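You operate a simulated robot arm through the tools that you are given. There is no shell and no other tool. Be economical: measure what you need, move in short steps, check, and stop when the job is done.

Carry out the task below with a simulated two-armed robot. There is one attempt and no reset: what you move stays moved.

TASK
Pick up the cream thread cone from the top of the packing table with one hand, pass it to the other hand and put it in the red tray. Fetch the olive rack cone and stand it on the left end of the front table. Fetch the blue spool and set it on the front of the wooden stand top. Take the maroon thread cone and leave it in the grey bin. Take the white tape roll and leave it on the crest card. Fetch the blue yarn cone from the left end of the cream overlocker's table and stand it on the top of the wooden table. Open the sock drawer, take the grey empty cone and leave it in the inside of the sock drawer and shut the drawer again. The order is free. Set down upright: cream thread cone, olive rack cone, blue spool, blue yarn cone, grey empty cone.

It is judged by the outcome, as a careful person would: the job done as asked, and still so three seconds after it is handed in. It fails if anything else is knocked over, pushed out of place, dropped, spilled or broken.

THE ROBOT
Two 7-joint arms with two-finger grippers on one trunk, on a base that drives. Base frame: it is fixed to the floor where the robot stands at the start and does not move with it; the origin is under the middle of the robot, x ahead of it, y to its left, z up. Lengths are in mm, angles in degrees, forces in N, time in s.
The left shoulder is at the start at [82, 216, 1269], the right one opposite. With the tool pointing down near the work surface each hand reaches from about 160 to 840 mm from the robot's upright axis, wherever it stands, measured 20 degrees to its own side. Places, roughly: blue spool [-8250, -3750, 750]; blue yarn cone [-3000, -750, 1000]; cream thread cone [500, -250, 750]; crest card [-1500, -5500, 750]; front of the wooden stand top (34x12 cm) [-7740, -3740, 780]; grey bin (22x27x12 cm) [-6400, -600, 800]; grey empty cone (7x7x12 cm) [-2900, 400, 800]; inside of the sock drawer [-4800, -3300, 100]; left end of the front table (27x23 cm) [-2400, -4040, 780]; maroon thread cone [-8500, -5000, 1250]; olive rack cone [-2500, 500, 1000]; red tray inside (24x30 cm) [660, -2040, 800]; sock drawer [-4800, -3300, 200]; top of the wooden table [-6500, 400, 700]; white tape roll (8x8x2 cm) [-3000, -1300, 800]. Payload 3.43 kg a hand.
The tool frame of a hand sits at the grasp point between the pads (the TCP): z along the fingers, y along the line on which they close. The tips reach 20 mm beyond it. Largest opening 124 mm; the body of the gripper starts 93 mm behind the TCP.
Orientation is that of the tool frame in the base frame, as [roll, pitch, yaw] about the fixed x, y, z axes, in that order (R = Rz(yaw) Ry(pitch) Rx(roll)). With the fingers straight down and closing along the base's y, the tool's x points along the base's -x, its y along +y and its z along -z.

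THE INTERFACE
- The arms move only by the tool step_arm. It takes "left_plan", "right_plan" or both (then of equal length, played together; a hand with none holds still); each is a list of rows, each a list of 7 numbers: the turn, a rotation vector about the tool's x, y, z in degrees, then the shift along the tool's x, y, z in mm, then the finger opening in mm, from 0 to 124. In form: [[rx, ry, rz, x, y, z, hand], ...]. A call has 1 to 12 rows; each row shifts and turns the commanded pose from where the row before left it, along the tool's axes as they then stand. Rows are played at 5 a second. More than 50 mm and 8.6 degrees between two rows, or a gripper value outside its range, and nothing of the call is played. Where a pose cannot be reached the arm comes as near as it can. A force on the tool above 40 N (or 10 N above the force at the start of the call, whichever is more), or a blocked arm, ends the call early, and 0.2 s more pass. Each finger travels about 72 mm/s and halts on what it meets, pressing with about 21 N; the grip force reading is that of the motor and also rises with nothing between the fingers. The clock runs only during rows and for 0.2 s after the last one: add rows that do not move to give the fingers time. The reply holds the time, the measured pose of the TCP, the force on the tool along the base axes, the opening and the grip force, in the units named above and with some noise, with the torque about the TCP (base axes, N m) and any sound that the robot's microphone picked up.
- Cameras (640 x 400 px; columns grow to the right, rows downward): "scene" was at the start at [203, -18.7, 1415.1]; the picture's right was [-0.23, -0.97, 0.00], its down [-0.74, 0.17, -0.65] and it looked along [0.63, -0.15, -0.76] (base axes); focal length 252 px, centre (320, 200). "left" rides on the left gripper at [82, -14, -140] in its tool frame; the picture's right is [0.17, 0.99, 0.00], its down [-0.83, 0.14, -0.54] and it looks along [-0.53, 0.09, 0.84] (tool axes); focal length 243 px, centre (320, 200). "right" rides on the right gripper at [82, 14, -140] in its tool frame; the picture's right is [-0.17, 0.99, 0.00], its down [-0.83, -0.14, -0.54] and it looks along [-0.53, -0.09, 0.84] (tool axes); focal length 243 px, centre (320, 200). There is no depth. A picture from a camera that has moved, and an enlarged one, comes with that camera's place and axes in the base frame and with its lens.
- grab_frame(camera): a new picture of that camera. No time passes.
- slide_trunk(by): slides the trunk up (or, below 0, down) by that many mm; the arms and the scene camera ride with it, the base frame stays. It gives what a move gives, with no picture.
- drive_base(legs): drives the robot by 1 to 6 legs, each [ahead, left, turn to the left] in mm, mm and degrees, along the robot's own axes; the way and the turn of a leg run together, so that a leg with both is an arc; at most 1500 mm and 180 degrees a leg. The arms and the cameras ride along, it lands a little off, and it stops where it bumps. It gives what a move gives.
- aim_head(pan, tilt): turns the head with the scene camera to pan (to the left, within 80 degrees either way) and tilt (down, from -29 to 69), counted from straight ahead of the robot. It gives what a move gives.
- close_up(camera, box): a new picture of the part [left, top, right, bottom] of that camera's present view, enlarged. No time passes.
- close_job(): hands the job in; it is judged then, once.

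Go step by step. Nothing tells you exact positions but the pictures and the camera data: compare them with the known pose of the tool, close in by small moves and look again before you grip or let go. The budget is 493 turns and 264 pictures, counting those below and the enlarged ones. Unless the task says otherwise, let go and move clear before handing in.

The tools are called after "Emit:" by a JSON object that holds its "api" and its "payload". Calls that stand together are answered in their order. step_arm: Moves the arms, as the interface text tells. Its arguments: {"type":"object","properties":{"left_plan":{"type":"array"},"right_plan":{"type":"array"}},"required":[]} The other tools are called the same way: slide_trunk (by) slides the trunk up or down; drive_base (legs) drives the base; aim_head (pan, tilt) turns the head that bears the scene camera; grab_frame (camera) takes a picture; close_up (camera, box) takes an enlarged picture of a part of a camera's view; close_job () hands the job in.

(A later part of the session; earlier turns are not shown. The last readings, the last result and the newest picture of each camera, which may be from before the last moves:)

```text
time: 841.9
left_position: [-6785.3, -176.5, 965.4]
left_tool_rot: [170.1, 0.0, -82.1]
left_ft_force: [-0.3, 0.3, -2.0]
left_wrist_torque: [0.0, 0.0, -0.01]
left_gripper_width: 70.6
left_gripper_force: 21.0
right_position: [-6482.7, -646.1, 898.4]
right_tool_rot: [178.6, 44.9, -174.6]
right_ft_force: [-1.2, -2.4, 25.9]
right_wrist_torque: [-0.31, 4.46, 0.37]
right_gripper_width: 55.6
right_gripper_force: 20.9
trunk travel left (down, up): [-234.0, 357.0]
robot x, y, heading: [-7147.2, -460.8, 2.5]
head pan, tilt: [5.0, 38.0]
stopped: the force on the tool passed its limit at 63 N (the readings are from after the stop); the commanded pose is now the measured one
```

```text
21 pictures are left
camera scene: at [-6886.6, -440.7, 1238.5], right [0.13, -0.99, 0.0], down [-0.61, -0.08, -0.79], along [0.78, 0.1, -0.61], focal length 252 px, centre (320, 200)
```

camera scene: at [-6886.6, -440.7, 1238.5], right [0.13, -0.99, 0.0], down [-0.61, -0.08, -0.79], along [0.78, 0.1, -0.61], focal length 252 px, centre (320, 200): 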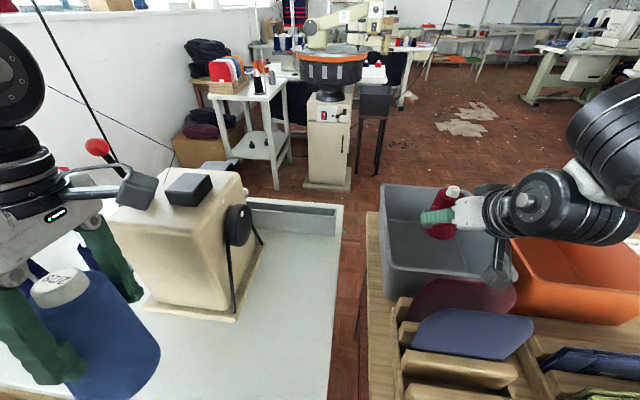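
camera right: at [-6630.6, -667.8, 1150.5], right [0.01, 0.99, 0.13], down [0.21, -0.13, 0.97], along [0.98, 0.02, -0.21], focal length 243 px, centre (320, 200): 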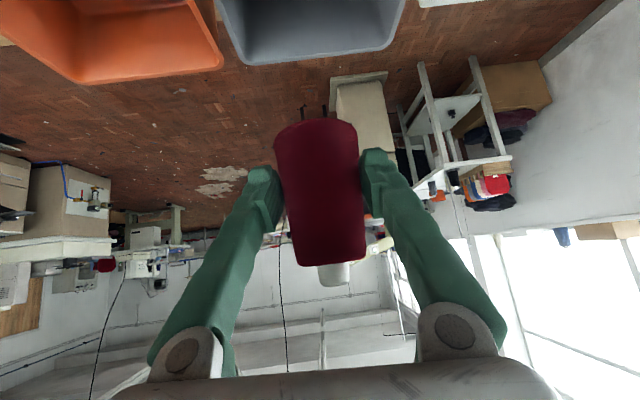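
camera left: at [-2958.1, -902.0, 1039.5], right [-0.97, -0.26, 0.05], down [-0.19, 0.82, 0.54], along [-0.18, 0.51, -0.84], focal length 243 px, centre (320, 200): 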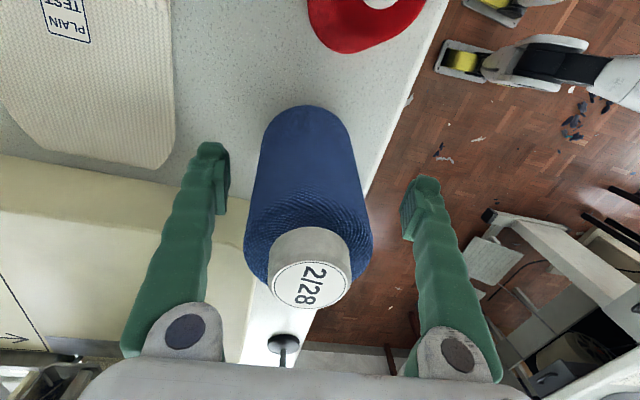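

The hand camera touched the bin's near rim. I'll raise a bit, shift forward about 55 mm, and lower again.

Emit:
{"api": "step_arm", "payload": {"right_plan": [[0, 0, 0, -14, 0, -14, 35], [0, 0, 0, -14, 0, -14, 35], [0, 0, 0, 0, 0, 0, 35]]}}

Emit:
{"api": "drive_base", "payload": {"legs": [[58, 0, 0]]}}

Emit:
{"api": "step_arm", "payload": {"right_plan": [[0, 0, 0, 14, 0, 14, 35], [0, 0, 0, 14, 0, 14, 35], [0, 0, 0, 14, 0, 14, 35], [0, 0, 0, 10, 0, 10, 35], [0, 0, 0, 0, 0, 0, 35]]}}

Emit:
{"api": "grab_frame", "payload": {"camera": "scene"}}

```text
time: 842.7
left_position: [-6783.7, -177.7, 963.2]
left_tool_rot: [170.0, 0.1, -82.1]
left_ft_force: [0.2, 0.4, -1.6]
left_wrist_torque: [-0.05, 0.02, 0.0]
left_gripper_width: 70.5
left_gripper_force: 20.9
right_position: [-6479.8, -648.2, 936.3]
right_tool_rot: [178.6, 44.5, -174.4]
right_ft_force: [0.1, 0.2, -2.0]
right_wrist_torque: [0.0, 0.05, 0.03]
right_gripper_width: 55.6
right_gripper_force: 21.1
trunk travel left (down, up): [-234.0, 357.0]
robot x, y, heading: [-7145.3, -461.1, 2.5]
head pan, tilt: [5.0, 38.0]
```

```text
time: 843.8
left_position: [-6725.0, -175.4, 964.5]
left_tool_rot: [170.0, 0.1, -82.0]
left_ft_force: [0.4, 0.5, -1.3]
left_wrist_torque: [0.0, 0.04, 0.03]
left_gripper_width: 70.4
left_gripper_force: 21.4
right_position: [-6421.7, -644.3, 936.5]
right_tool_rot: [178.5, 44.5, -174.2]
right_ft_force: [0.3, -0.8, -1.2]
right_wrist_torque: [0.01, 0.03, 0.01]
right_gripper_width: 55.4
right_gripper_force: 21.3
trunk travel left (down, up): [-234.0, 357.0]
robot x, y, heading: [-7090.0, -456.7, 2.6]
head pan, tilt: [5.0, 38.0]
```

```text
time: 845.0
left_position: [-6725.2, -174.0, 965.4]
left_tool_rot: [170.0, 0.2, -82.0]
left_ft_force: [-0.1, -0.4, -2.0]
left_wrist_torque: [0.0, 0.02, 0.01]
left_gripper_width: 70.9
left_gripper_force: 21.2
right_position: [-6423.3, -642.8, 863.4]
right_tool_rot: [178.6, 44.5, -174.3]
right_ft_force: [0.0, 0.5, -0.9]
right_wrist_torque: [-0.02, 0.01, 0.0]
right_gripper_width: 55.5
right_gripper_force: 20.7
trunk travel left (down, up): [-234.0, 357.0]
robot x, y, heading: [-7090.1, -458.2, 2.6]
head pan, tilt: [5.0, 38.0]
```

```text
20 pictures are left
camera scene: at [-6825.9, -438.4, 1238.3], right [0.13, -0.99, 0.0], down [-0.61, -0.08, -0.79], along [0.78, 0.1, -0.62], focal length 252 px, centre (320, 200)
```

scene: 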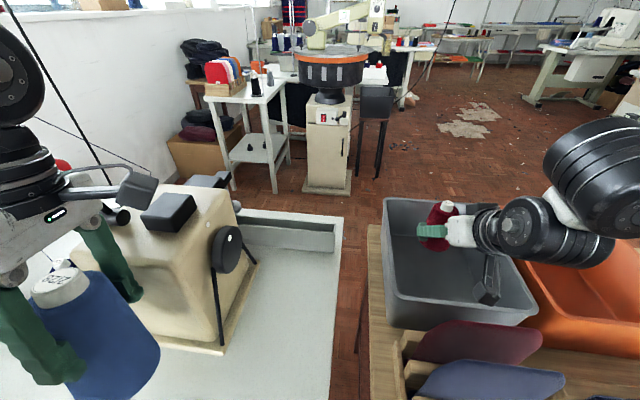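

Emit:
{"api": "step_arm", "payload": {"right_plan": [[0, 0, 0, 3.5, 0, 3.5, 35], [0, 0, 0, 3.5, 0, 3.5, 35], [0, 0, 0, 0, 0, 0, 35]]}}

Emit:
{"api": "step_arm", "payload": {"right_plan": [[0, 0, 0, 3.5, 0, 3.5, 35], [0, 0, 0, 0, 0, 0, 35]]}}

```text
time: 845.8
left_position: [-6724.8, -174.4, 963.9]
left_tool_rot: [170.0, 0.2, -82.1]
left_ft_force: [0.4, 0.3, -1.7]
left_wrist_torque: [0.0, -0.01, 0.01]
left_gripper_width: 70.5
left_gripper_force: 20.7
right_position: [-6424.4, -644.0, 853.5]
right_tool_rot: [178.6, 44.6, -174.3]
right_ft_force: [-0.4, -0.3, -2.0]
right_wrist_torque: [0.01, 0.03, 0.01]
right_gripper_width: 55.2
right_gripper_force: 20.5
trunk travel left (down, up): [-234.0, 357.0]
robot x, y, heading: [-7091.1, -455.1, 3.0]
head pan, tilt: [5.0, 38.0]
```

```text
time: 846.4
left_position: [-6725.0, -174.8, 964.4]
left_tool_rot: [170.1, 0.2, -82.1]
left_ft_force: [0.2, 0.5, -1.6]
left_wrist_torque: [-0.05, -0.01, 0.01]
left_gripper_width: 70.5
left_gripper_force: 20.9
right_position: [-6422.5, -643.4, 848.1]
right_tool_rot: [178.6, 44.6, -174.4]
right_ft_force: [0.4, -0.3, -1.5]
right_wrist_torque: [0.04, 0.03, 0.02]
right_gripper_width: 55.5
right_gripper_force: 21.1
trunk travel left (down, up): [-234.0, 357.0]
robot x, y, heading: [-7090.8, -456.0, 2.4]
head pan, tilt: [5.0, 38.0]
```

Emit:
{"api": "step_arm", "payload": {"right_plan": [[0, 0, 0, 3.5, 0, 3.5, 35], [0, 0, 0, 3.5, 0, 3.5, 35], [0, 0, 0, 0, 0, 0, 35]]}}

Emit:
{"api": "step_arm", "payload": {"right_plan": [[0, 0, 0, 3.5, 0, 3.5, 35], [0, 0, 0, 0, 0, 0, 35]]}}

```text
time: 847.2
left_position: [-6725.6, -174.5, 965.0]
left_tool_rot: [170.0, 0.2, -82.1]
left_ft_force: [-0.4, 0.3, -2.6]
left_wrist_torque: [-0.03, 0.04, 0.01]
left_gripper_width: 70.5
left_gripper_force: 21.2
right_position: [-6421.0, -644.3, 837.8]
right_tool_rot: [178.6, 44.5, -174.4]
right_ft_force: [0.7, 0.1, -0.7]
right_wrist_torque: [0.03, 0.03, 0.04]
right_gripper_width: 55.6
right_gripper_force: 20.8
trunk travel left (down, up): [-234.0, 357.0]
robot x, y, heading: [-7093.3, -457.9, 2.6]
head pan, tilt: [5.0, 38.0]
```

```text
time: 847.8
left_position: [-6725.8, -174.5, 965.5]
left_tool_rot: [170.0, 0.2, -82.1]
left_ft_force: [-0.7, -0.1, -2.2]
left_wrist_torque: [-0.01, -0.01, -0.01]
left_gripper_width: 70.8
left_gripper_force: 20.9
right_position: [-6422.2, -643.3, 833.4]
right_tool_rot: [178.6, 44.6, -174.5]
right_ft_force: [0.2, -0.1, -0.4]
right_wrist_torque: [0.01, 0.03, 0.01]
right_gripper_width: 55.5
right_gripper_force: 21.3
trunk travel left (down, up): [-234.0, 357.0]
robot x, y, heading: [-7092.2, -457.1, 2.7]
head pan, tilt: [5.0, 38.0]
```

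Emit:
{"api": "step_arm", "payload": {"right_plan": [[0, 0, 0, 3.5, 0, 3.5, 35], [0, 0, 0, 0, 0, 0, 35]]}}

```text
time: 848.4
left_position: [-6726.1, -175.3, 964.6]
left_tool_rot: [170.2, 0.1, -82.1]
left_ft_force: [-0.4, 1.0, -1.6]
left_wrist_torque: [0.03, 0.0, 0.04]
left_gripper_width: 70.4
left_gripper_force: 21.0
right_position: [-6422.3, -643.1, 833.1]
right_tool_rot: [178.7, 44.9, -174.4]
right_ft_force: [1.5, -7.7, 31.4]
right_wrist_torque: [-0.23, 5.37, 1.19]
right_gripper_width: 55.2
right_gripper_force: 21.2
trunk travel left (down, up): [-234.0, 357.0]
robot x, y, heading: [-7093.5, -459.0, 2.5]
head pan, tilt: [5.0, 38.0]
```

Close to the floor. Relieve, release, and withdraw upward.

Emit:
{"api": "step_arm", "payload": {"right_plan": [[0, 0, 0, -3.5, 0, -3.5, 35], [0, 0, 0, 0, 0, 0, 60], [0, 0, 0, 0, 0, 0, 80], [0, 0, 0, 0, 0, 0, 80], [0, 0, 0, -14, 0, -14, 80], [0, 0, 0, -28, 0, -28, 80], [0, 0, 0, -28, 0, -28, 80], [0, 0, 0, -28, 0, -28, 80], [0, 0, 0, -28, 0, -28, 80], [0, 0, 0, -28, 0, -28, 80], [0, 0, 0, 0, 0, -40, 80], [0, 0, 0, 0, 0, 0, 80]]}}

Emit:
{"api": "slide_trunk", "payload": {"by": 120}}

Emit:
{"api": "drive_base", "payload": {"legs": [[-60, 520, 0]]}}

Emit:
{"api": "aim_head", "payload": {"pan": 10, "tilt": 45}}

Emit:
{"api": "grab_frame", "payload": {"camera": "scene"}}

```text
time: 851.0
left_position: [-6724.8, -175.4, 964.4]
left_tool_rot: [170.0, 0.2, -82.1]
left_ft_force: [0.9, -1.0, -3.3]
left_wrist_torque: [0.0, -0.01, 0.01]
left_gripper_width: 70.3
left_gripper_force: 21.1
right_position: [-6443.3, -652.0, 1079.1]
right_tool_rot: [178.7, 44.6, -174.2]
right_ft_force: [0.3, 0.4, 0.1]
right_wrist_torque: [-0.05, 0.02, 0.02]
right_gripper_width: 79.9
right_gripper_force: 0.0
trunk travel left (down, up): [-234.0, 357.0]
robot x, y, heading: [-7091.4, -456.4, 2.3]
head pan, tilt: [5.0, 38.0]
```

```text
time: 852.5
left_position: [-6726.1, -174.3, 1085.0]
left_tool_rot: [170.0, 0.1, -82.0]
left_ft_force: [0.0, -0.6, -1.1]
left_wrist_torque: [-0.02, 0.02, -0.01]
left_gripper_width: 70.8
left_gripper_force: 20.4
right_position: [-6448.3, -650.4, 1199.5]
right_tool_rot: [178.6, 44.5, -174.4]
right_ft_force: [0.1, 1.0, -0.1]
right_wrist_torque: [-0.03, -0.01, -0.04]
right_gripper_width: 80.2
right_gripper_force: 0.0
trunk travel left (down, up): [-354.0, 237.0]
robot x, y, heading: [-7090.6, -457.2, 2.8]
head pan, tilt: [5.0, 38.0]
```

```text
time: 856.3
left_position: [-6760.7, 47.8, 1084.8]
left_tool_rot: [170.0, -0.4, -83.1]
left_ft_force: [-0.1, 0.2, -2.4]
left_wrist_torque: [0.0, -0.01, 0.03]
left_gripper_width: 70.4
left_gripper_force: 21.4
right_position: [-6485.0, -422.7, 1198.8]
right_tool_rot: [178.5, 44.7, -174.3]
right_ft_force: [0.0, 0.6, 0.4]
right_wrist_torque: [0.01, 0.0, 0.01]
right_gripper_width: 79.9
right_gripper_force: 0.1
trunk travel left (down, up): [-354.0, 237.0]
robot x, y, heading: [-7120.9, -230.2, 2.6]
head pan, tilt: [5.0, 38.0]
stopped in leg 1: the force on the tool passed its limit at 65 N (the readings are from after the stop); the commanded pose is now the measured one
```

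```text
time: 857.0
left_position: [-6761.7, 48.0, 1086.0]
left_tool_rot: [170.0, -0.4, -83.3]
left_ft_force: [0.5, -4.5, -3.8]
left_wrist_torque: [0.51, 0.13, -0.29]
left_gripper_width: 70.3
left_gripper_force: 21.1
right_position: [-6484.1, -422.7, 1199.5]
right_tool_rot: [178.6, 44.5, -174.3]
right_ft_force: [0.1, -0.1, 1.4]
right_wrist_torque: [-0.01, -0.01, 0.02]
right_gripper_width: 80.0
right_gripper_force: 0.1
trunk travel left (down, up): [-354.0, 237.0]
robot x, y, heading: [-7128.1, -228.7, 2.7]
head pan, tilt: [10.0, 45.0]
```

```text
19 pictures are left
camera scene: at [-6901.7, -206.2, 1350.4], right [0.22, -0.98, 0.0], down [-0.69, -0.15, -0.71], along [0.69, 0.15, -0.71], focal length 252 px, centre (320, 200)
```

scene: 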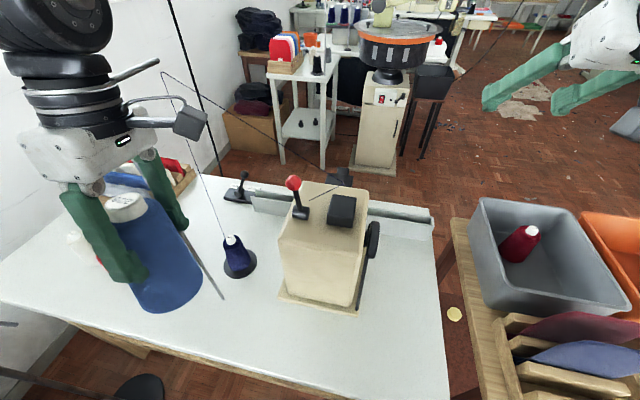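

The maroon cone lies in the grey bin. The left hand touched a thread rod, so I'll back away from it, level the yarn cone, and use the free tabletop area in front.

Emit:
{"api": "drive_base", "payload": {"legs": [[0, -105, 0]]}}

Emit:
{"api": "step_arm", "payload": {"left_plan": [[7, 0, 0, 0, 0, 0, 60], [0, 0, 0, 0, -15, 0, 60], [0, 0, 0, 0, 0, 0, 60]]}}

Emit:
{"api": "grab_frame", "payload": {"camera": "left"}}

Emit:
{"api": "grab_frame", "payload": {"camera": "scene"}}

```text
time: 859.0
left_position: [-6758.1, -56.0, 1085.3]
left_tool_rot: [169.9, -0.5, -83.0]
left_ft_force: [0.0, 0.3, -2.4]
left_wrist_torque: [-0.02, -0.03, -0.02]
left_gripper_width: 70.6
left_gripper_force: 20.1
right_position: [-6479.6, -526.4, 1199.4]
right_tool_rot: [178.6, 44.5, -174.0]
right_ft_force: [-0.3, -0.8, -0.7]
right_wrist_torque: [0.0, -0.01, 0.01]
right_gripper_width: 79.9
right_gripper_force: 0.0
trunk travel left (down, up): [-354.0, 237.0]
robot x, y, heading: [-7124.1, -335.1, 2.8]
head pan, tilt: [10.0, 45.0]
```

```text
time: 859.9
left_position: [-6743.3, -54.4, 1084.7]
left_tool_rot: [177.1, -0.5, -83.0]
left_ft_force: [-0.8, -0.5, -1.1]
left_wrist_torque: [-0.02, 0.02, 0.01]
left_gripper_width: 70.5
left_gripper_force: 21.0
right_position: [-6480.1, -526.5, 1199.2]
right_tool_rot: [178.6, 44.7, -174.2]
right_ft_force: [0.1, -0.5, -0.2]
right_wrist_torque: [-0.02, 0.03, -0.02]
right_gripper_width: 79.9
right_gripper_force: 0.1
trunk travel left (down, up): [-354.0, 237.0]
robot x, y, heading: [-7122.0, -334.5, 2.6]
head pan, tilt: [10.0, 45.0]
```

```text
18 pictures are left
camera left: at [-6712.3, -133.1, 1225.0], right [-0.96, -0.28, 0.05], down [-0.21, 0.82, 0.54], along [-0.2, 0.5, -0.84], focal length 243 px, centre (320, 200)
```

left: 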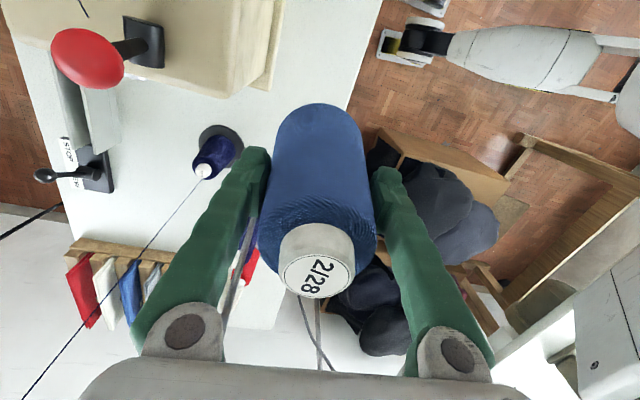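

```text
17 pictures are left
camera scene: at [-6897.1, -311.1, 1350.4], right [0.22, -0.98, 0.0], down [-0.69, -0.16, -0.71], along [0.69, 0.16, -0.71], focal length 252 px, centre (320, 200)
```

scene: 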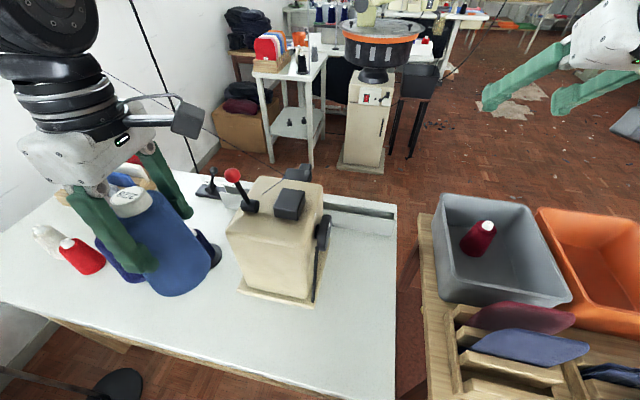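

Emit:
{"api": "step_arm", "payload": {"left_plan": [[0, 0, 0, 0, -12, 20, 60], [0, 0, 0, 0, 0, 40, 60], [0, 0, 0, 0, 0, 40, 60], [0, 0, 0, 0, 0, 40, 60], [0, 0, 0, 0, 0, 25, 60], [0, 0, 0, 0, 0, 0, 60]]}}

Emit:
{"api": "close_up", "payload": {"camera": "scene", "box": [100, 180, 340, 380]}}

```text
time: 861.2
left_position: [-6739.2, -56.7, 918.7]
left_tool_rot: [177.2, -0.5, -83.0]
left_ft_force: [-0.8, -0.5, -1.9]
left_wrist_torque: [0.0, -0.05, -0.06]
left_gripper_width: 70.5
left_gripper_force: 21.3
right_position: [-6480.6, -525.9, 1199.6]
right_tool_rot: [178.5, 44.7, -174.1]
right_ft_force: [-0.1, 0.0, -0.2]
right_wrist_torque: [0.01, 0.01, -0.01]
right_gripper_width: 80.0
right_gripper_force: 0.0
trunk travel left (down, up): [-354.0, 237.0]
robot x, y, heading: [-7120.6, -335.4, 3.0]
head pan, tilt: [10.0, 45.0]
```

```text
2.00 times, centred on (220, 280) of scene
camera zoom: at [-6897.3, -311.2, 1350.5], right [0.22, -0.98, 0.0], down [-0.69, -0.16, -0.71], along [0.69, 0.16, -0.71], focal length 504 px, centre (520, 40)
```

zoom: 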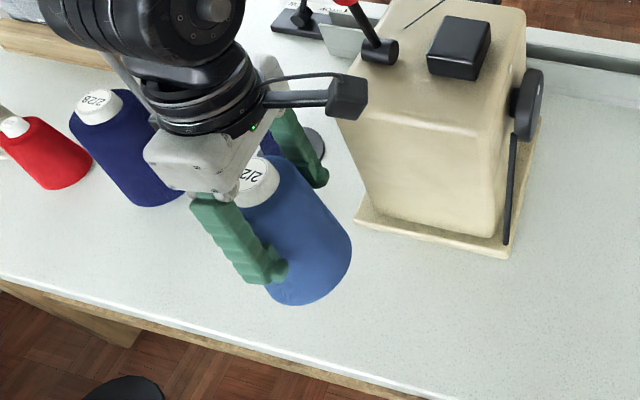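

Emit:
{"api": "step_arm", "payload": {"left_plan": [[0, 0, 0, 0, 0, 5, 60], [0, 0, 0, 0, 0, 5, 60], [0, 0, 0, 0, 0, 0, 60]]}}

Emit:
{"api": "step_arm", "payload": {"left_plan": [[0, 0, 0, 0, 0, 4, 60], [0, 0, 0, 0, 0, 4, 60], [0, 0, 0, 0, 0, 0, 60]]}}

```text
time: 862.0
left_position: [-6740.2, -54.7, 909.5]
left_tool_rot: [177.1, -0.5, -83.0]
left_ft_force: [0.6, -0.1, -2.0]
left_wrist_torque: [-0.01, -0.03, -0.01]
left_gripper_width: 70.3
left_gripper_force: 21.1
right_position: [-6480.1, -526.3, 1199.8]
right_tool_rot: [178.5, 44.7, -174.1]
right_ft_force: [-0.3, 0.3, 0.0]
right_wrist_torque: [-0.02, -0.02, 0.02]
right_gripper_width: 80.1
right_gripper_force: 0.1
trunk travel left (down, up): [-354.0, 237.0]
robot x, y, heading: [-7120.2, -334.5, 2.9]
head pan, tilt: [10.0, 45.0]
```

```text
time: 862.9
left_position: [-6741.9, -55.8, 901.0]
left_tool_rot: [177.0, -0.5, -83.0]
left_ft_force: [0.2, -0.5, -1.8]
left_wrist_torque: [-0.01, 0.0, -0.01]
left_gripper_width: 70.2
left_gripper_force: 21.3
right_position: [-6480.7, -526.9, 1199.1]
right_tool_rot: [178.5, 44.7, -174.1]
right_ft_force: [-1.0, 0.1, 0.8]
right_wrist_torque: [-0.02, 0.0, 0.04]
right_gripper_width: 79.9
right_gripper_force: 0.2
trunk travel left (down, up): [-354.0, 237.0]
robot x, y, heading: [-7123.3, -334.6, 2.9]
head pan, tilt: [10.0, 45.0]
```

Emit:
{"api": "step_arm", "payload": {"left_plan": [[0, 0, 0, 0, 0, 4, 60], [0, 0, 0, 0, 0, 0, 60]]}}

Emit:
{"api": "step_arm", "payload": {"left_plan": [[0, 0, 0, 0, 0, 4, 60], [0, 0, 0, 0, 0, 0, 60]]}}

```text
time: 863.5
left_position: [-6740.8, -54.3, 897.2]
left_tool_rot: [177.0, -0.5, -83.1]
left_ft_force: [-0.2, 0.3, -2.4]
left_wrist_torque: [-0.02, 0.0, 0.02]
left_gripper_width: 70.4
left_gripper_force: 21.3
right_position: [-6479.5, -526.3, 1199.9]
right_tool_rot: [178.6, 44.6, -174.2]
right_ft_force: [0.3, -0.5, -0.2]
right_wrist_torque: [0.01, 0.0, -0.01]
right_gripper_width: 80.1
right_gripper_force: 0.0
trunk travel left (down, up): [-354.0, 237.0]
robot x, y, heading: [-7122.8, -338.9, 2.5]
head pan, tilt: [10.0, 45.0]
```

```text
time: 864.0
left_position: [-6740.0, -55.8, 892.7]
left_tool_rot: [176.9, -0.5, -83.0]
left_ft_force: [0.0, -0.3, -2.0]
left_wrist_torque: [-0.04, -0.01, 0.04]
left_gripper_width: 70.4
left_gripper_force: 21.1
right_position: [-6479.1, -526.0, 1198.8]
right_tool_rot: [178.7, 44.6, -174.1]
right_ft_force: [0.3, -0.5, -0.5]
right_wrist_torque: [-0.02, 0.03, -0.03]
right_gripper_width: 79.9
right_gripper_force: 0.0
trunk travel left (down, up): [-354.0, 237.0]
robot x, y, heading: [-7119.6, -335.3, 2.6]
head pan, tilt: [10.0, 45.0]
```

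Emit:
{"api": "step_arm", "payload": {"left_plan": [[0, 0, 0, 0, 0, 6, 60], [0, 0, 0, 0, 0, 6, 60], [0, 0, 0, 0, 0, 6, 60], [0, 0, 0, 0, 0, 6, 60], [0, 0, 0, 0, 0, 6, 60], [0, 0, 0, 0, 0, 0, 60]]}}

Emit:
{"api": "close_up", "payload": {"camera": "scene", "box": [100, 180, 340, 380]}}

```text
time: 865.5
left_position: [-6743.2, -55.7, 863.2]
left_tool_rot: [176.9, -0.5, -82.9]
left_ft_force: [-0.4, 0.2, -2.2]
left_wrist_torque: [-0.02, 0.02, -0.02]
left_gripper_width: 70.6
left_gripper_force: 20.7
right_position: [-6479.2, -526.7, 1200.1]
right_tool_rot: [178.6, 44.6, -174.1]
right_ft_force: [0.5, 0.6, -0.1]
right_wrist_torque: [0.01, 0.01, 0.01]
right_gripper_width: 80.0
right_gripper_force: 0.0
trunk travel left (down, up): [-354.0, 237.0]
robot x, y, heading: [-7122.3, -335.4, 2.7]
head pan, tilt: [10.0, 45.0]
```

```text
2.00 times, centred on (220, 280) of scene
camera zoom: at [-6897.1, -311.1, 1350.4], right [0.22, -0.98, 0.0], down [-0.69, -0.16, -0.71], along [0.69, 0.16, -0.71], focal length 504 px, centre (520, 40)
```

zoom: 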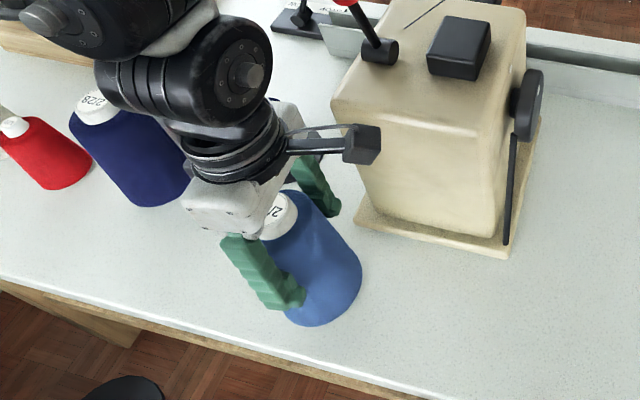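

Emit:
{"api": "step_arm", "payload": {"left_plan": [[0, 0, 0, 0, 0, 5, 60], [0, 0, 0, 0, 0, 5, 60], [0, 0, 0, 0, 0, 5, 60], [0, 0, 0, 0, 0, 5, 60], [0, 0, 0, 0, 0, 5, 60], [0, 0, 0, 0, 0, 0, 60]]}}

Emit:
{"api": "step_arm", "payload": {"left_plan": [[0, 0, 0, 0, 0, 4, 60], [0, 0, 0, 0, 0, 4, 60], [0, 0, 0, 0, 0, 0, 60]]}}

```text
time: 866.9
left_position: [-6743.6, -59.9, 840.7]
left_tool_rot: [177.3, -0.5, -83.1]
left_ft_force: [-2.6, -3.9, 34.6]
left_wrist_torque: [-0.15, -0.01, -0.03]
left_gripper_width: 71.7
left_gripper_force: 20.8
right_position: [-6480.7, -528.9, 1201.1]
right_tool_rot: [178.5, 44.6, -174.2]
right_ft_force: [0.6, 0.2, 0.5]
right_wrist_torque: [0.0, -0.01, -0.01]
right_gripper_width: 80.3
right_gripper_force: 0.2
trunk travel left (down, up): [-354.0, 237.0]
robot x, y, heading: [-7121.7, -334.0, 2.8]
head pan, tilt: [10.0, 45.0]
```

```text
time: 867.6
left_position: [-6745.9, -57.9, 831.5]
left_tool_rot: [177.1, -0.4, -83.1]
left_ft_force: [6.4, 0.8, 11.1]
left_wrist_torque: [0.06, -0.24, 0.01]
left_gripper_width: 73.2
left_gripper_force: 20.3
right_position: [-6480.9, -528.4, 1200.2]
right_tool_rot: [178.5, 44.7, -174.3]
right_ft_force: [-1.0, -0.1, -0.1]
right_wrist_torque: [0.02, 0.0, 0.0]
right_gripper_width: 80.0
right_gripper_force: 0.0
trunk travel left (down, up): [-354.0, 237.0]
robot x, y, heading: [-7122.4, -336.0, 2.6]
head pan, tilt: [10.0, 45.0]
```

Landed. Releasing and rising.

Emit:
{"api": "step_arm", "payload": {"left_plan": [[0, 0, 0, 0, 0, -2, 60], [0, 0, 0, 0, 0, 0, 95], [0, 0, 0, 0, 0, 0, 112], [0, 0, 0, 0, 0, 0, 112], [0, 0, 0, 0, 0, -20, 112], [0, 0, 0, 0, 0, -45, 112], [0, 0, 0, 0, 0, -45, 112], [0, 0, 0, 0, 0, -45, 112], [0, 0, 0, 0, 0, -45, 112], [0, 0, 0, 0, 0, -45, 112], [0, 0, 0, 0, 0, -30, 112], [0, 0, 0, 0, 0, 0, 112]]}}

Emit:
{"api": "grab_frame", "payload": {"camera": "scene"}}

```text
time: 870.2
left_position: [-6727.1, -54.4, 1107.6]
left_tool_rot: [176.9, -0.6, -83.0]
left_ft_force: [-0.4, -0.1, -0.9]
left_wrist_torque: [0.01, 0.02, -0.04]
left_gripper_width: 112.2
left_gripper_force: 0.0
right_position: [-6479.7, -526.4, 1199.7]
right_tool_rot: [178.6, 44.5, -174.2]
right_ft_force: [0.7, -0.1, 0.4]
right_wrist_torque: [0.01, 0.02, 0.01]
right_gripper_width: 79.6
right_gripper_force: 0.0
trunk travel left (down, up): [-354.0, 237.0]
robot x, y, heading: [-7115.9, -333.5, 2.7]
head pan, tilt: [10.0, 45.0]
```

```text
14 pictures are left
camera scene: at [-6896.7, -310.8, 1350.3], right [0.22, -0.98, 0.0], down [-0.69, -0.16, -0.71], along [0.69, 0.16, -0.71], focal length 252 px, centre (320, 200)
```

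scene: 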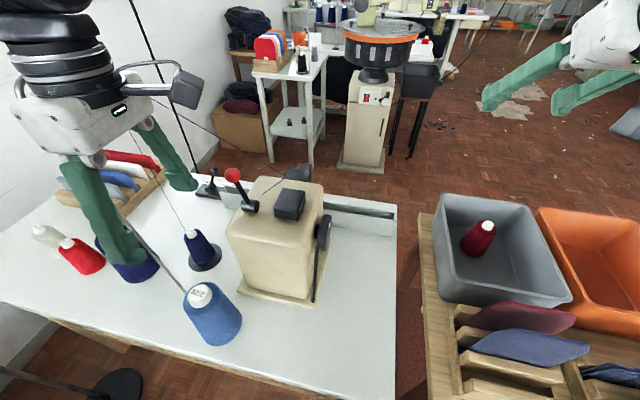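

The yarn cone stands upright on the table, and the maroon cone is in the bin. Now the last item: the blue spool. Driving back to the sewing stand's left end.

Emit:
{"api": "drive_base", "payload": {"legs": [[-90, 0, 0], [0, 0, -92.7], [1450, 0, 0], [1450, 0, 0], [1450, 0, 0], [230, 0, 0]]}}

Emit:
{"api": "drive_base", "payload": {"legs": [[0, 0, -152]]}}

```text
time: 904.5
left_position: [-6745.7, -5349.9, 1106.7]
left_tool_rot: [177.0, -0.7, -169.9]
left_ft_force: [0.6, 0.0, 0.6]
left_wrist_torque: [0.01, -0.01, -0.03]
left_gripper_width: 112.2
left_gripper_force: 0.1
right_position: [-7203.6, -5622.9, 1200.3]
right_tool_rot: [178.5, 44.7, 99.0]
right_ft_force: [0.1, 0.4, 0.0]
right_wrist_torque: [0.0, 0.04, -0.02]
right_gripper_width: 80.3
right_gripper_force: 0.1
trunk travel left (down, up): [-354.0, 237.0]
robot x, y, heading: [-7047.6, -4972.6, -84.1]
head pan, tilt: [10.0, 45.0]
```

```text
time: 913.7
left_position: [-7484.8, -4766.8, 1107.0]
left_tool_rot: [177.1, -0.5, 36.4]
left_ft_force: [-0.5, -0.3, -0.4]
left_wrist_torque: [-0.02, 0.0, 0.02]
left_gripper_width: 112.0
left_gripper_force: 0.2
right_position: [-7195.5, -4319.1, 1199.7]
right_tool_rot: [178.6, 44.7, -54.7]
right_ft_force: [-0.4, 0.7, -0.8]
right_wrist_torque: [0.0, -0.02, 0.02]
right_gripper_width: 79.7
right_gripper_force: 0.1
trunk travel left (down, up): [-354.0, 237.0]
robot x, y, heading: [-7047.9, -4970.2, 122.0]
head pan, tilt: [10.0, 45.0]
```

Emit:
{"api": "step_arm", "payload": {"left_plan": [[0, 0, 0, 35, 10, 0, 80], [0, 0, 0, 35, 10, 0, 60], [0, 0, 0, 35, 10, 0, 60], [0, 0, 0, 0, 0, 0, 60]]}}

Emit:
{"api": "drive_base", "payload": {"legs": [[0, 497, 0], [660, 0, -3]]}}

Emit:
{"api": "grab_frame", "payload": {"camera": "right"}}

```text
time: 914.7
left_position: [-7382.5, -4726.6, 1110.8]
left_tool_rot: [177.0, -0.5, 36.4]
left_ft_force: [0.2, -0.2, -0.7]
left_wrist_torque: [0.01, -0.01, -0.02]
left_gripper_width: 60.0
left_gripper_force: 0.1
right_position: [-7195.3, -4320.2, 1200.3]
right_tool_rot: [178.6, 44.6, -54.7]
right_ft_force: [-0.5, -0.5, -0.3]
right_wrist_torque: [-0.01, -0.04, -0.05]
right_gripper_width: 80.5
right_gripper_force: 0.0
trunk travel left (down, up): [-354.0, 237.0]
robot x, y, heading: [-7045.5, -4974.1, 122.3]
head pan, tilt: [10.0, 45.0]
```

```text
time: 925.1
left_position: [-8073.7, -4524.1, 1113.6]
left_tool_rot: [177.2, -0.3, 34.4]
left_ft_force: [0.6, -0.8, 0.1]
left_wrist_torque: [0.01, 0.01, -0.01]
left_gripper_width: 60.2
left_gripper_force: 0.0
right_position: [-7871.6, -4123.3, 1199.8]
right_tool_rot: [178.2, 44.8, -57.1]
right_ft_force: [-0.8, 0.2, -0.2]
right_wrist_torque: [0.0, 0.0, 0.0]
right_gripper_width: 80.0
right_gripper_force: 0.1
trunk travel left (down, up): [-354.0, 237.0]
robot x, y, heading: [-7752.8, -4779.3, 120.1]
head pan, tilt: [10.0, 45.0]
stopped in leg 2: the robot was blocked; the commanded pose is now the measured one
```

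```text
13 pictures are left
camera right: at [-7794.4, -4259.5, 1243.0], right [-0.88, -0.45, 0.14], down [0.02, 0.26, 0.96], along [-0.47, 0.85, -0.22], focal length 243 px, centre (320, 200)
```

right: 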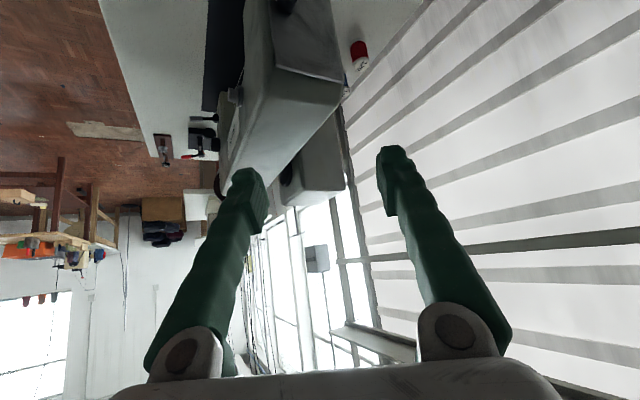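

Emit:
{"api": "aim_head", "payload": {"pan": 30, "tilt": 40}}

Emit:
{"api": "grab_frame", "payload": {"camera": "scene"}}

```text
time: 925.9
left_position: [-8075.1, -4524.1, 1112.8]
left_tool_rot: [177.1, -0.3, 34.4]
left_ft_force: [-0.2, -0.2, 0.0]
left_wrist_torque: [-0.01, -0.03, 0.01]
left_gripper_width: 60.0
left_gripper_force: 0.0
right_position: [-7872.2, -4122.8, 1200.9]
right_tool_rot: [178.2, 44.7, -57.1]
right_ft_force: [-0.2, 0.2, -0.5]
right_wrist_torque: [-0.01, -0.03, 0.0]
right_gripper_width: 80.0
right_gripper_force: 0.0
trunk travel left (down, up): [-354.0, 237.0]
robot x, y, heading: [-7753.1, -4782.6, 120.2]
head pan, tilt: [30.0, 40.0]
```

```text
12 pictures are left
camera scene: at [-7890.8, -4615.0, 1358.6], right [0.5, 0.87, 0.0], down [0.55, -0.32, -0.77], along [-0.67, 0.38, -0.64], focal length 252 px, centre (320, 200)
```

scene: 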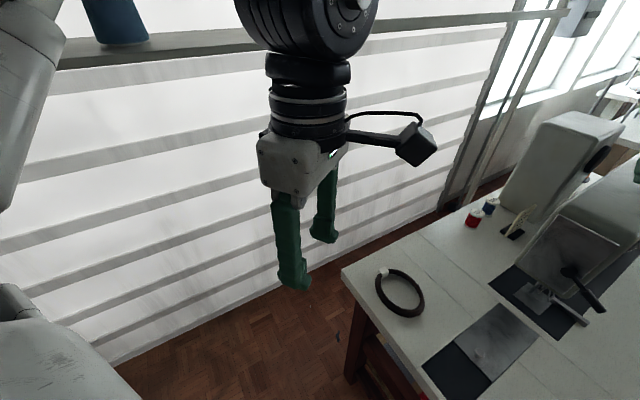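

Now I see both spools clearly: blue at about [-8158,-3806] and red at [-8155,-3896]. The left arm is closer, so I'll back off, square up to heading 90°, and tilt the left hand.

Emit:
{"api": "drive_base", "payload": {"legs": [[-110, -40, 0], [0, 0, -30]]}}

Emit:
{"api": "step_arm", "payload": {"left_plan": [[0, 0, 8.5, 0, 0, 0, 60], [0, 0, 8.5, 0, 0, 0, 60], [0, 0, 8.5, 0, 0, 0, 60], [0, 0, 8.5, 0, 0, 0, 60], [0, 0, 8.5, 0, 0, 0, 60], [0, 0, 8.5, 0, 0, 0, 60], [0, 0, 8.5, 0, 0, 0, 60], [0, 0, 8.5, 0, 0, 0, 60], [0, 0, 8.5, 0, 0, 0, 60], [0, 0, 8.5, 0, 0, 0, 60], [0, 0, 8.5, 0, 0, 0, 60], [0, 0, 0, 0, 0, 0, 60]]}}

Emit:
{"api": "step_arm", "payload": {"left_plan": [[0, -8, 0, -20, 0, 0, 60], [0, -8, 0, -20, 0, 0, 60], [0, -8, 0, -20, 0, 0, 60], [0, -8, 0, -20, 0, 10, 60], [0, -8, 0, -20, 0, 20, 60], [0, -8, 0, 0, 0, 30, 60], [0, 0, 0, 0, 0, 0, 60]]}}

```text
time: 929.2
left_position: [-7819.8, -4470.1, 1111.0]
left_tool_rot: [177.0, -0.7, 4.5]
left_ft_force: [-0.8, 0.5, -0.4]
left_wrist_torque: [-0.02, 0.0, 0.01]
left_gripper_width: 60.1
left_gripper_force: 0.1
right_position: [-7445.4, -4225.6, 1199.7]
right_tool_rot: [178.6, 44.5, -86.8]
right_ft_force: [0.3, -1.0, 0.2]
right_wrist_torque: [-0.02, -0.02, -0.02]
right_gripper_width: 80.0
right_gripper_force: 0.2
trunk travel left (down, up): [-354.0, 237.0]
robot x, y, heading: [-7665.7, -4857.4, 90.2]
head pan, tilt: [30.0, 40.0]
```

```text
time: 931.8
left_position: [-7818.4, -4471.4, 1110.9]
left_tool_rot: [-179.2, -3.0, -89.3]
left_ft_force: [0.8, -0.7, -0.8]
left_wrist_torque: [0.03, 0.03, 0.01]
left_gripper_width: 59.9
left_gripper_force: 0.0
right_position: [-7444.7, -4225.9, 1200.1]
right_tool_rot: [178.6, 44.6, -86.9]
right_ft_force: [0.5, -0.8, 0.7]
right_wrist_torque: [-0.02, 0.01, 0.0]
right_gripper_width: 80.1
right_gripper_force: 0.1
trunk travel left (down, up): [-354.0, 237.0]
robot x, y, heading: [-7666.5, -4856.4, 90.5]
head pan, tilt: [30.0, 40.0]
```

```text
time: 933.4
left_position: [-7818.4, -4335.4, 1081.4]
left_tool_rot: [-178.8, 44.9, -88.2]
left_ft_force: [-0.3, -0.4, -0.2]
left_wrist_torque: [-0.05, -0.04, 0.04]
left_gripper_width: 60.2
left_gripper_force: 0.0
left hand out of reach, approached as far as the arm can: row 6
right_position: [-7444.4, -4225.1, 1199.9]
right_tool_rot: [178.5, 44.7, -86.9]
right_ft_force: [0.3, -0.1, 0.8]
right_wrist_torque: [0.01, 0.0, 0.01]
right_gripper_width: 79.8
right_gripper_force: 0.0
trunk travel left (down, up): [-354.0, 237.0]
robot x, y, heading: [-7664.8, -4859.2, 90.3]
head pan, tilt: [30.0, 40.0]
```

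Emit:
{"api": "drive_base", "payload": {"legs": [[0, 185, 0], [139, 0, 0]]}}

Emit:
{"api": "step_arm", "payload": {"left_plan": [[0, 0, 0, -9.8, 15.8, 36.8, 60], [0, 0, 0, -9.8, 15.8, 36.8, 60], [0, 0, 0, -9.8, 15.8, 36.8, 60], [0, 0, 0, -9.8, 15.8, 36.8, 60], [0, 0, 0, -9.8, 15.8, 36.8, 60], [0, 0, 0, -9.8, 15.8, 36.8, 60], [0, 0, 0, 0, 0, 0, 60]]}}

Emit:
{"api": "grab_frame", "payload": {"camera": "left"}}

```text
time: 937.6
left_position: [-8007.0, -4203.7, 1082.3]
left_tool_rot: [-178.8, 44.9, -88.1]
left_ft_force: [0.5, -0.4, 0.2]
left_wrist_torque: [-0.02, -0.01, -0.03]
left_gripper_width: 60.1
left_gripper_force: 0.1
right_position: [-7634.3, -4092.8, 1199.8]
right_tool_rot: [178.7, 44.6, -86.7]
right_ft_force: [0.4, -0.1, -0.1]
right_wrist_torque: [-0.02, 0.03, 0.04]
right_gripper_width: 80.1
right_gripper_force: 0.0
trunk travel left (down, up): [-354.0, 237.0]
robot x, y, heading: [-7853.2, -4721.2, 90.2]
head pan, tilt: [30.0, 40.0]
```

```text
time: 939.2
left_position: [-8065.1, -4051.4, 968.8]
left_tool_rot: [-179.0, 45.4, -87.3]
left_ft_force: [-0.2, -0.6, 0.2]
left_wrist_torque: [0.03, -0.04, -0.05]
left_gripper_width: 59.8
left_gripper_force: 0.1
left hand out of reach, approached as far as the arm can: row 5, 6
right_position: [-7637.1, -4095.6, 1202.8]
right_tool_rot: [178.8, 44.9, -86.5]
right_ft_force: [-0.5, -0.9, 0.6]
right_wrist_torque: [0.04, -0.02, -0.06]
right_gripper_width: 80.2
right_gripper_force: 0.1
trunk travel left (down, up): [-354.0, 237.0]
robot x, y, heading: [-7853.4, -4723.9, 90.3]
head pan, tilt: [30.0, 40.0]
```

```text
11 pictures are left
camera left: at [-8046.2, -4208.4, 1009.2], right [-0.98, -0.15, -0.13], down [-0.16, 0.19, 0.97], along [-0.12, 0.97, -0.21], focal length 243 px, centre (320, 200)
```

left: 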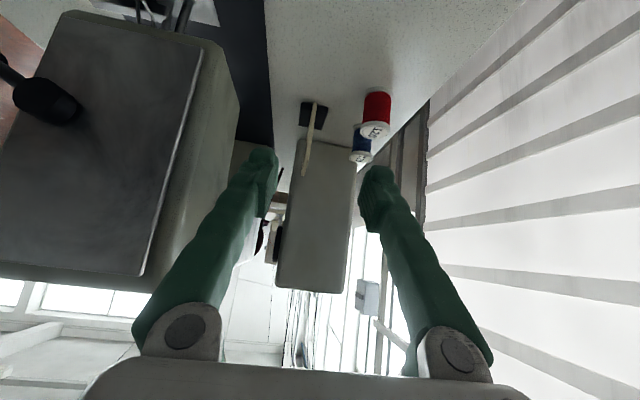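

Emit:
{"api": "drive_base", "payload": {"legs": [[100, 0, 0], [0, 70, 0]]}}

Emit:
{"api": "step_arm", "payload": {"left_plan": [[0, 0, 0, 3, 11, 25, 60], [0, 0, 0, 3, 11, 25, 60], [0, 0, 0, 0, 0, 0, 60]]}}

Emit:
{"api": "grab_frame", "payload": {"camera": "left"}}

```text
time: 941.6
left_position: [-8124.4, -3948.1, 966.5]
left_tool_rot: [-179.4, 45.2, -87.6]
left_ft_force: [0.5, 0.5, -0.2]
left_wrist_torque: [0.0, 0.01, -0.02]
left_gripper_width: 60.0
left_gripper_force: 0.0
right_position: [-7696.8, -3988.5, 1201.0]
right_tool_rot: [178.4, 44.7, -86.8]
right_ft_force: [-0.2, 0.2, -0.2]
right_wrist_torque: [0.03, 0.0, -0.03]
right_gripper_width: 80.1
right_gripper_force: 0.0
trunk travel left (down, up): [-354.0, 237.0]
robot x, y, heading: [-7918.6, -4624.6, 90.0]
head pan, tilt: [30.0, 40.0]
stopped in leg 2: the robot was blocked; the commanded pose is now the measured one
```

```text
time: 942.5
left_position: [-8119.6, -3939.5, 929.6]
left_tool_rot: [-179.5, 45.3, -87.2]
left_ft_force: [0.1, 1.0, 0.0]
left_wrist_torque: [-0.02, -0.01, -0.01]
left_gripper_width: 60.1
left_gripper_force: 0.0
left hand out of reach, approached as far as the arm can: row 1, 2
right_position: [-7697.2, -3989.7, 1200.5]
right_tool_rot: [178.5, 44.8, -86.8]
right_ft_force: [0.8, 1.3, 0.7]
right_wrist_torque: [0.02, -0.03, 0.01]
right_gripper_width: 80.1
right_gripper_force: 0.0
trunk travel left (down, up): [-354.0, 237.0]
robot x, y, heading: [-7916.7, -4619.1, 90.3]
head pan, tilt: [30.0, 40.0]
```

```text
10 pictures are left
camera left: at [-8100.6, -4095.9, 968.9], right [-0.98, -0.16, -0.12], down [-0.15, 0.19, 0.97], along [-0.13, 0.97, -0.22], focal length 243 px, centre (320, 200)
```

left: 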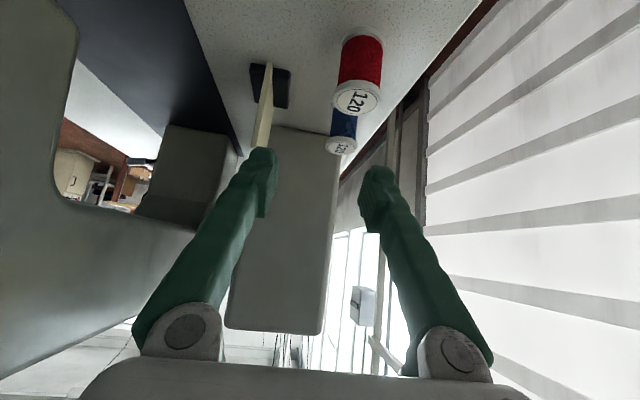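

Emit:
{"api": "drive_base", "payload": {"legs": [[-70, 0, 0]]}}

Emit:
{"api": "step_arm", "payload": {"left_plan": [[0, 8, 0, 0, 0, 0, 60], [0, 0, 0, -20, 18, 20, 60], [0, 0, 0, -20, 18, 20, 60], [0, 0, 0, -20, 0, 20, 60], [0, 0, 0, -15, 0, 20, 60], [0, 0, 0, 0, 0, 0, 60]]}}

```text
time: 943.5
left_position: [-8119.6, -4008.5, 927.8]
left_tool_rot: [-179.6, 45.2, -87.1]
left_ft_force: [0.0, -0.1, 0.0]
left_wrist_torque: [0.04, 0.01, 0.0]
left_gripper_width: 60.1
left_gripper_force: 0.1
right_position: [-7697.1, -4059.0, 1198.6]
right_tool_rot: [178.5, 44.6, -86.8]
right_ft_force: [0.2, 0.4, -0.1]
right_wrist_torque: [-0.02, 0.0, 0.0]
right_gripper_width: 80.2
right_gripper_force: 0.1
trunk travel left (down, up): [-354.0, 237.0]
robot x, y, heading: [-7922.1, -4692.7, 90.2]
head pan, tilt: [30.0, 40.0]
```

```text
time: 945.0
left_position: [-8076.1, -3984.4, 919.4]
left_tool_rot: [-179.5, 37.4, -86.8]
left_ft_force: [-0.1, -0.2, -0.6]
left_wrist_torque: [0.04, 0.01, 0.03]
left_gripper_width: 60.0
left_gripper_force: 0.0
left hand out of reach, approached as far as the arm can: row 1, 2, 3, 4, 5
right_position: [-7700.5, -4058.6, 1199.9]
right_tool_rot: [178.6, 44.6, -86.6]
right_ft_force: [-1.1, -0.3, 0.4]
right_wrist_torque: [0.0, 0.02, 0.01]
right_gripper_width: 80.2
right_gripper_force: 0.1
trunk travel left (down, up): [-354.0, 237.0]
robot x, y, heading: [-7919.1, -4689.2, 90.4]
head pan, tilt: [30.0, 40.0]
```

Emit:
{"api": "step_arm", "payload": {"left_plan": [[0, 0, -8.5, 0, 0, 0, 60], [0, 0, -8.5, 0, 0, 0, 60], [0, 0, 0, -22, 5, 27, 60], [0, 0, 0, -22, 5, 27, 60], [0, 0, 0, -22, 5, 27, 60], [0, 0, 0, 0, 0, 0, 60]]}}

Emit:
{"api": "grab_frame", "payload": {"camera": "left"}}

```text
time: 946.4
left_position: [-8106.9, -3891.0, 888.5]
left_tool_rot: [-167.1, 35.3, -66.3]
left_ft_force: [-0.2, -0.7, 0.6]
left_wrist_torque: [0.0, -0.02, 0.03]
left_gripper_width: 60.0
left_gripper_force: 0.1
right_position: [-7696.0, -4059.3, 1198.8]
right_tool_rot: [178.3, 44.8, -86.9]
right_ft_force: [0.2, -0.3, -0.8]
right_wrist_torque: [-0.02, -0.02, -0.01]
right_gripper_width: 80.1
right_gripper_force: 0.1
trunk travel left (down, up): [-354.0, 237.0]
robot x, y, heading: [-7922.6, -4690.0, 90.4]
head pan, tilt: [30.0, 40.0]
```

```text
9 pictures are left
camera left: at [-8064.6, -4034.2, 956.8], right [-0.88, -0.39, -0.28], down [-0.39, 0.26, 0.88], along [-0.28, 0.88, -0.38], focal length 243 px, centre (320, 200)
```

left: 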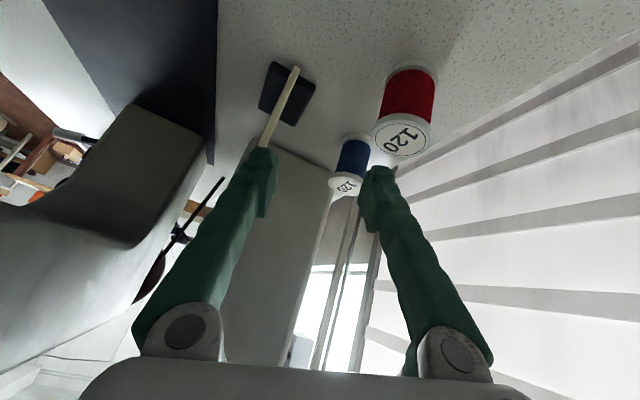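

Emit:
{"api": "step_arm", "payload": {"left_plan": [[0, 0, 0, -18, 22, 0, 60], [0, 0, 0, -19, 22, 0, 60], [0, 0, 0, 0, 0, 35, 60], [0, 0, 0, 0, 0, 35, 60], [0, 0, 0, 0, 0, 0, 60]]}}

Emit:
{"api": "grab_frame", "payload": {"camera": "left"}}

```text
time: 947.5
left_position: [-8108.4, -3878.7, 866.0]
left_tool_rot: [-166.4, 36.1, -65.4]
left_ft_force: [-2.2, 5.0, 36.7]
left_wrist_torque: [-0.19, 1.2, -0.2]
left_gripper_width: 56.5
left_gripper_force: 0.0
left hand out of reach, approached as far as the arm can: row 1, 2, 3, 4
right_position: [-7698.4, -4062.7, 1202.6]
right_tool_rot: [178.6, 44.9, -86.7]
right_ft_force: [-0.3, 0.1, 0.0]
right_wrist_torque: [0.0, 0.01, 0.04]
right_gripper_width: 80.0
right_gripper_force: 0.1
trunk travel left (down, up): [-354.0, 237.0]
robot x, y, heading: [-7920.9, -4692.9, 90.5]
head pan, tilt: [30.0, 40.0]
```

```text
8 pictures are left
camera left: at [-8065.3, -4021.0, 930.5], right [-0.87, -0.4, -0.28], down [-0.4, 0.24, 0.89], along [-0.29, 0.89, -0.36], focal length 243 px, centre (320, 200)
```

left: 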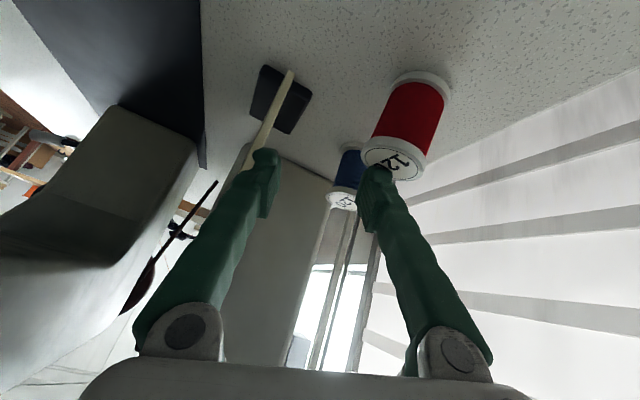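

A finger touched the red spool's top. I'll raise immediately, then turn the base slightly left to gain lateral position.

Emit:
{"api": "step_arm", "payload": {"left_plan": [[0, 0, 0, 0, 0, -20, 60], [0, 0, 0, 0, 0, -35, 60], [0, 0, 0, 0, 0, 0, 60]]}}

Emit:
{"api": "drive_base", "payload": {"legs": [[0, 0, 4.5]]}}

Emit:
{"api": "grab_frame", "payload": {"camera": "left"}}

```text
time: 948.4
left_position: [-8102.4, -3910.6, 899.3]
left_tool_rot: [-167.7, 35.1, -66.8]
left_ft_force: [-0.1, 0.7, -0.7]
left_wrist_torque: [-0.03, -0.03, 0.01]
left_gripper_width: 59.8
left_gripper_force: 0.0
right_position: [-7691.1, -4055.4, 1196.0]
right_tool_rot: [178.1, 44.6, -87.2]
right_ft_force: [-0.1, -0.3, 0.7]
right_wrist_torque: [-0.01, -0.03, 0.01]
right_gripper_width: 80.0
right_gripper_force: 0.1
trunk travel left (down, up): [-354.0, 237.0]
robot x, y, heading: [-7916.9, -4693.0, 90.1]
head pan, tilt: [30.0, 40.0]
```

```text
time: 949.3
left_position: [-8152.8, -3921.3, 899.1]
left_tool_rot: [-168.4, 35.4, -62.9]
left_ft_force: [0.2, -0.1, 0.2]
left_wrist_torque: [0.0, -0.01, 0.02]
left_gripper_width: 60.4
left_gripper_force: 0.0
right_position: [-7728.9, -4034.0, 1191.5]
right_tool_rot: [177.1, 44.3, -83.3]
right_ft_force: [-0.4, 0.3, 0.3]
right_wrist_torque: [-0.01, -0.02, -0.01]
right_gripper_width: 80.0
right_gripper_force: 0.1
trunk travel left (down, up): [-354.0, 237.0]
robot x, y, heading: [-7914.4, -4692.3, 94.6]
head pan, tilt: [30.0, 40.0]
```

```text
7 pictures are left
camera left: at [-8098.9, -4060.3, 965.8], right [-0.85, -0.46, -0.26], down [-0.39, 0.23, 0.89], along [-0.35, 0.86, -0.38], focal length 243 px, centre (320, 200)
```

left: 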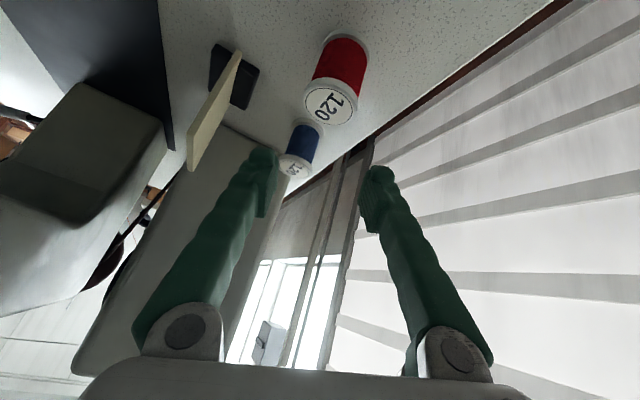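

Emit:
{"api": "step_arm", "payload": {"left_plan": [[0, 0, 0, -17, -9.5, 0, 60], [0, 0, 0, -16, -9.5, 0, 60], [0, 0, 0, 0, 0, 35, 60], [0, 0, 0, 0, 0, 35, 60], [0, 0, 0, 0, 0, 0, 60]]}}

Emit:
{"api": "grab_frame", "payload": {"camera": "left"}}

```text
time: 950.5
left_position: [-8148.2, -3874.1, 875.6]
left_tool_rot: [-167.0, 35.6, -61.6]
left_ft_force: [-0.3, 0.5, 0.2]
left_wrist_torque: [0.0, 0.05, -0.01]
left_gripper_width: 60.1
left_gripper_force: 0.1
left hand out of reach, approached as far as the arm can: row 4
right_position: [-7743.4, -4045.2, 1199.5]
right_tool_rot: [178.2, 44.7, -82.5]
right_ft_force: [0.3, 0.5, -0.4]
right_wrist_torque: [0.02, 0.0, -0.02]
right_gripper_width: 79.9
right_gripper_force: 0.1
trunk travel left (down, up): [-354.0, 237.0]
robot x, y, heading: [-7918.0, -4687.8, 94.5]
head pan, tilt: [30.0, 40.0]
```

```text
6 pictures are left
camera left: at [-8093.9, -4012.4, 941.6], right [-0.84, -0.46, -0.28], down [-0.41, 0.22, 0.89], along [-0.35, 0.86, -0.37], focal length 243 px, centre (320, 200)
```

left: 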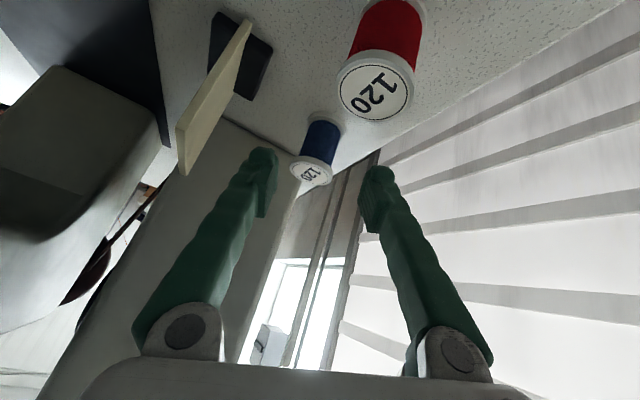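

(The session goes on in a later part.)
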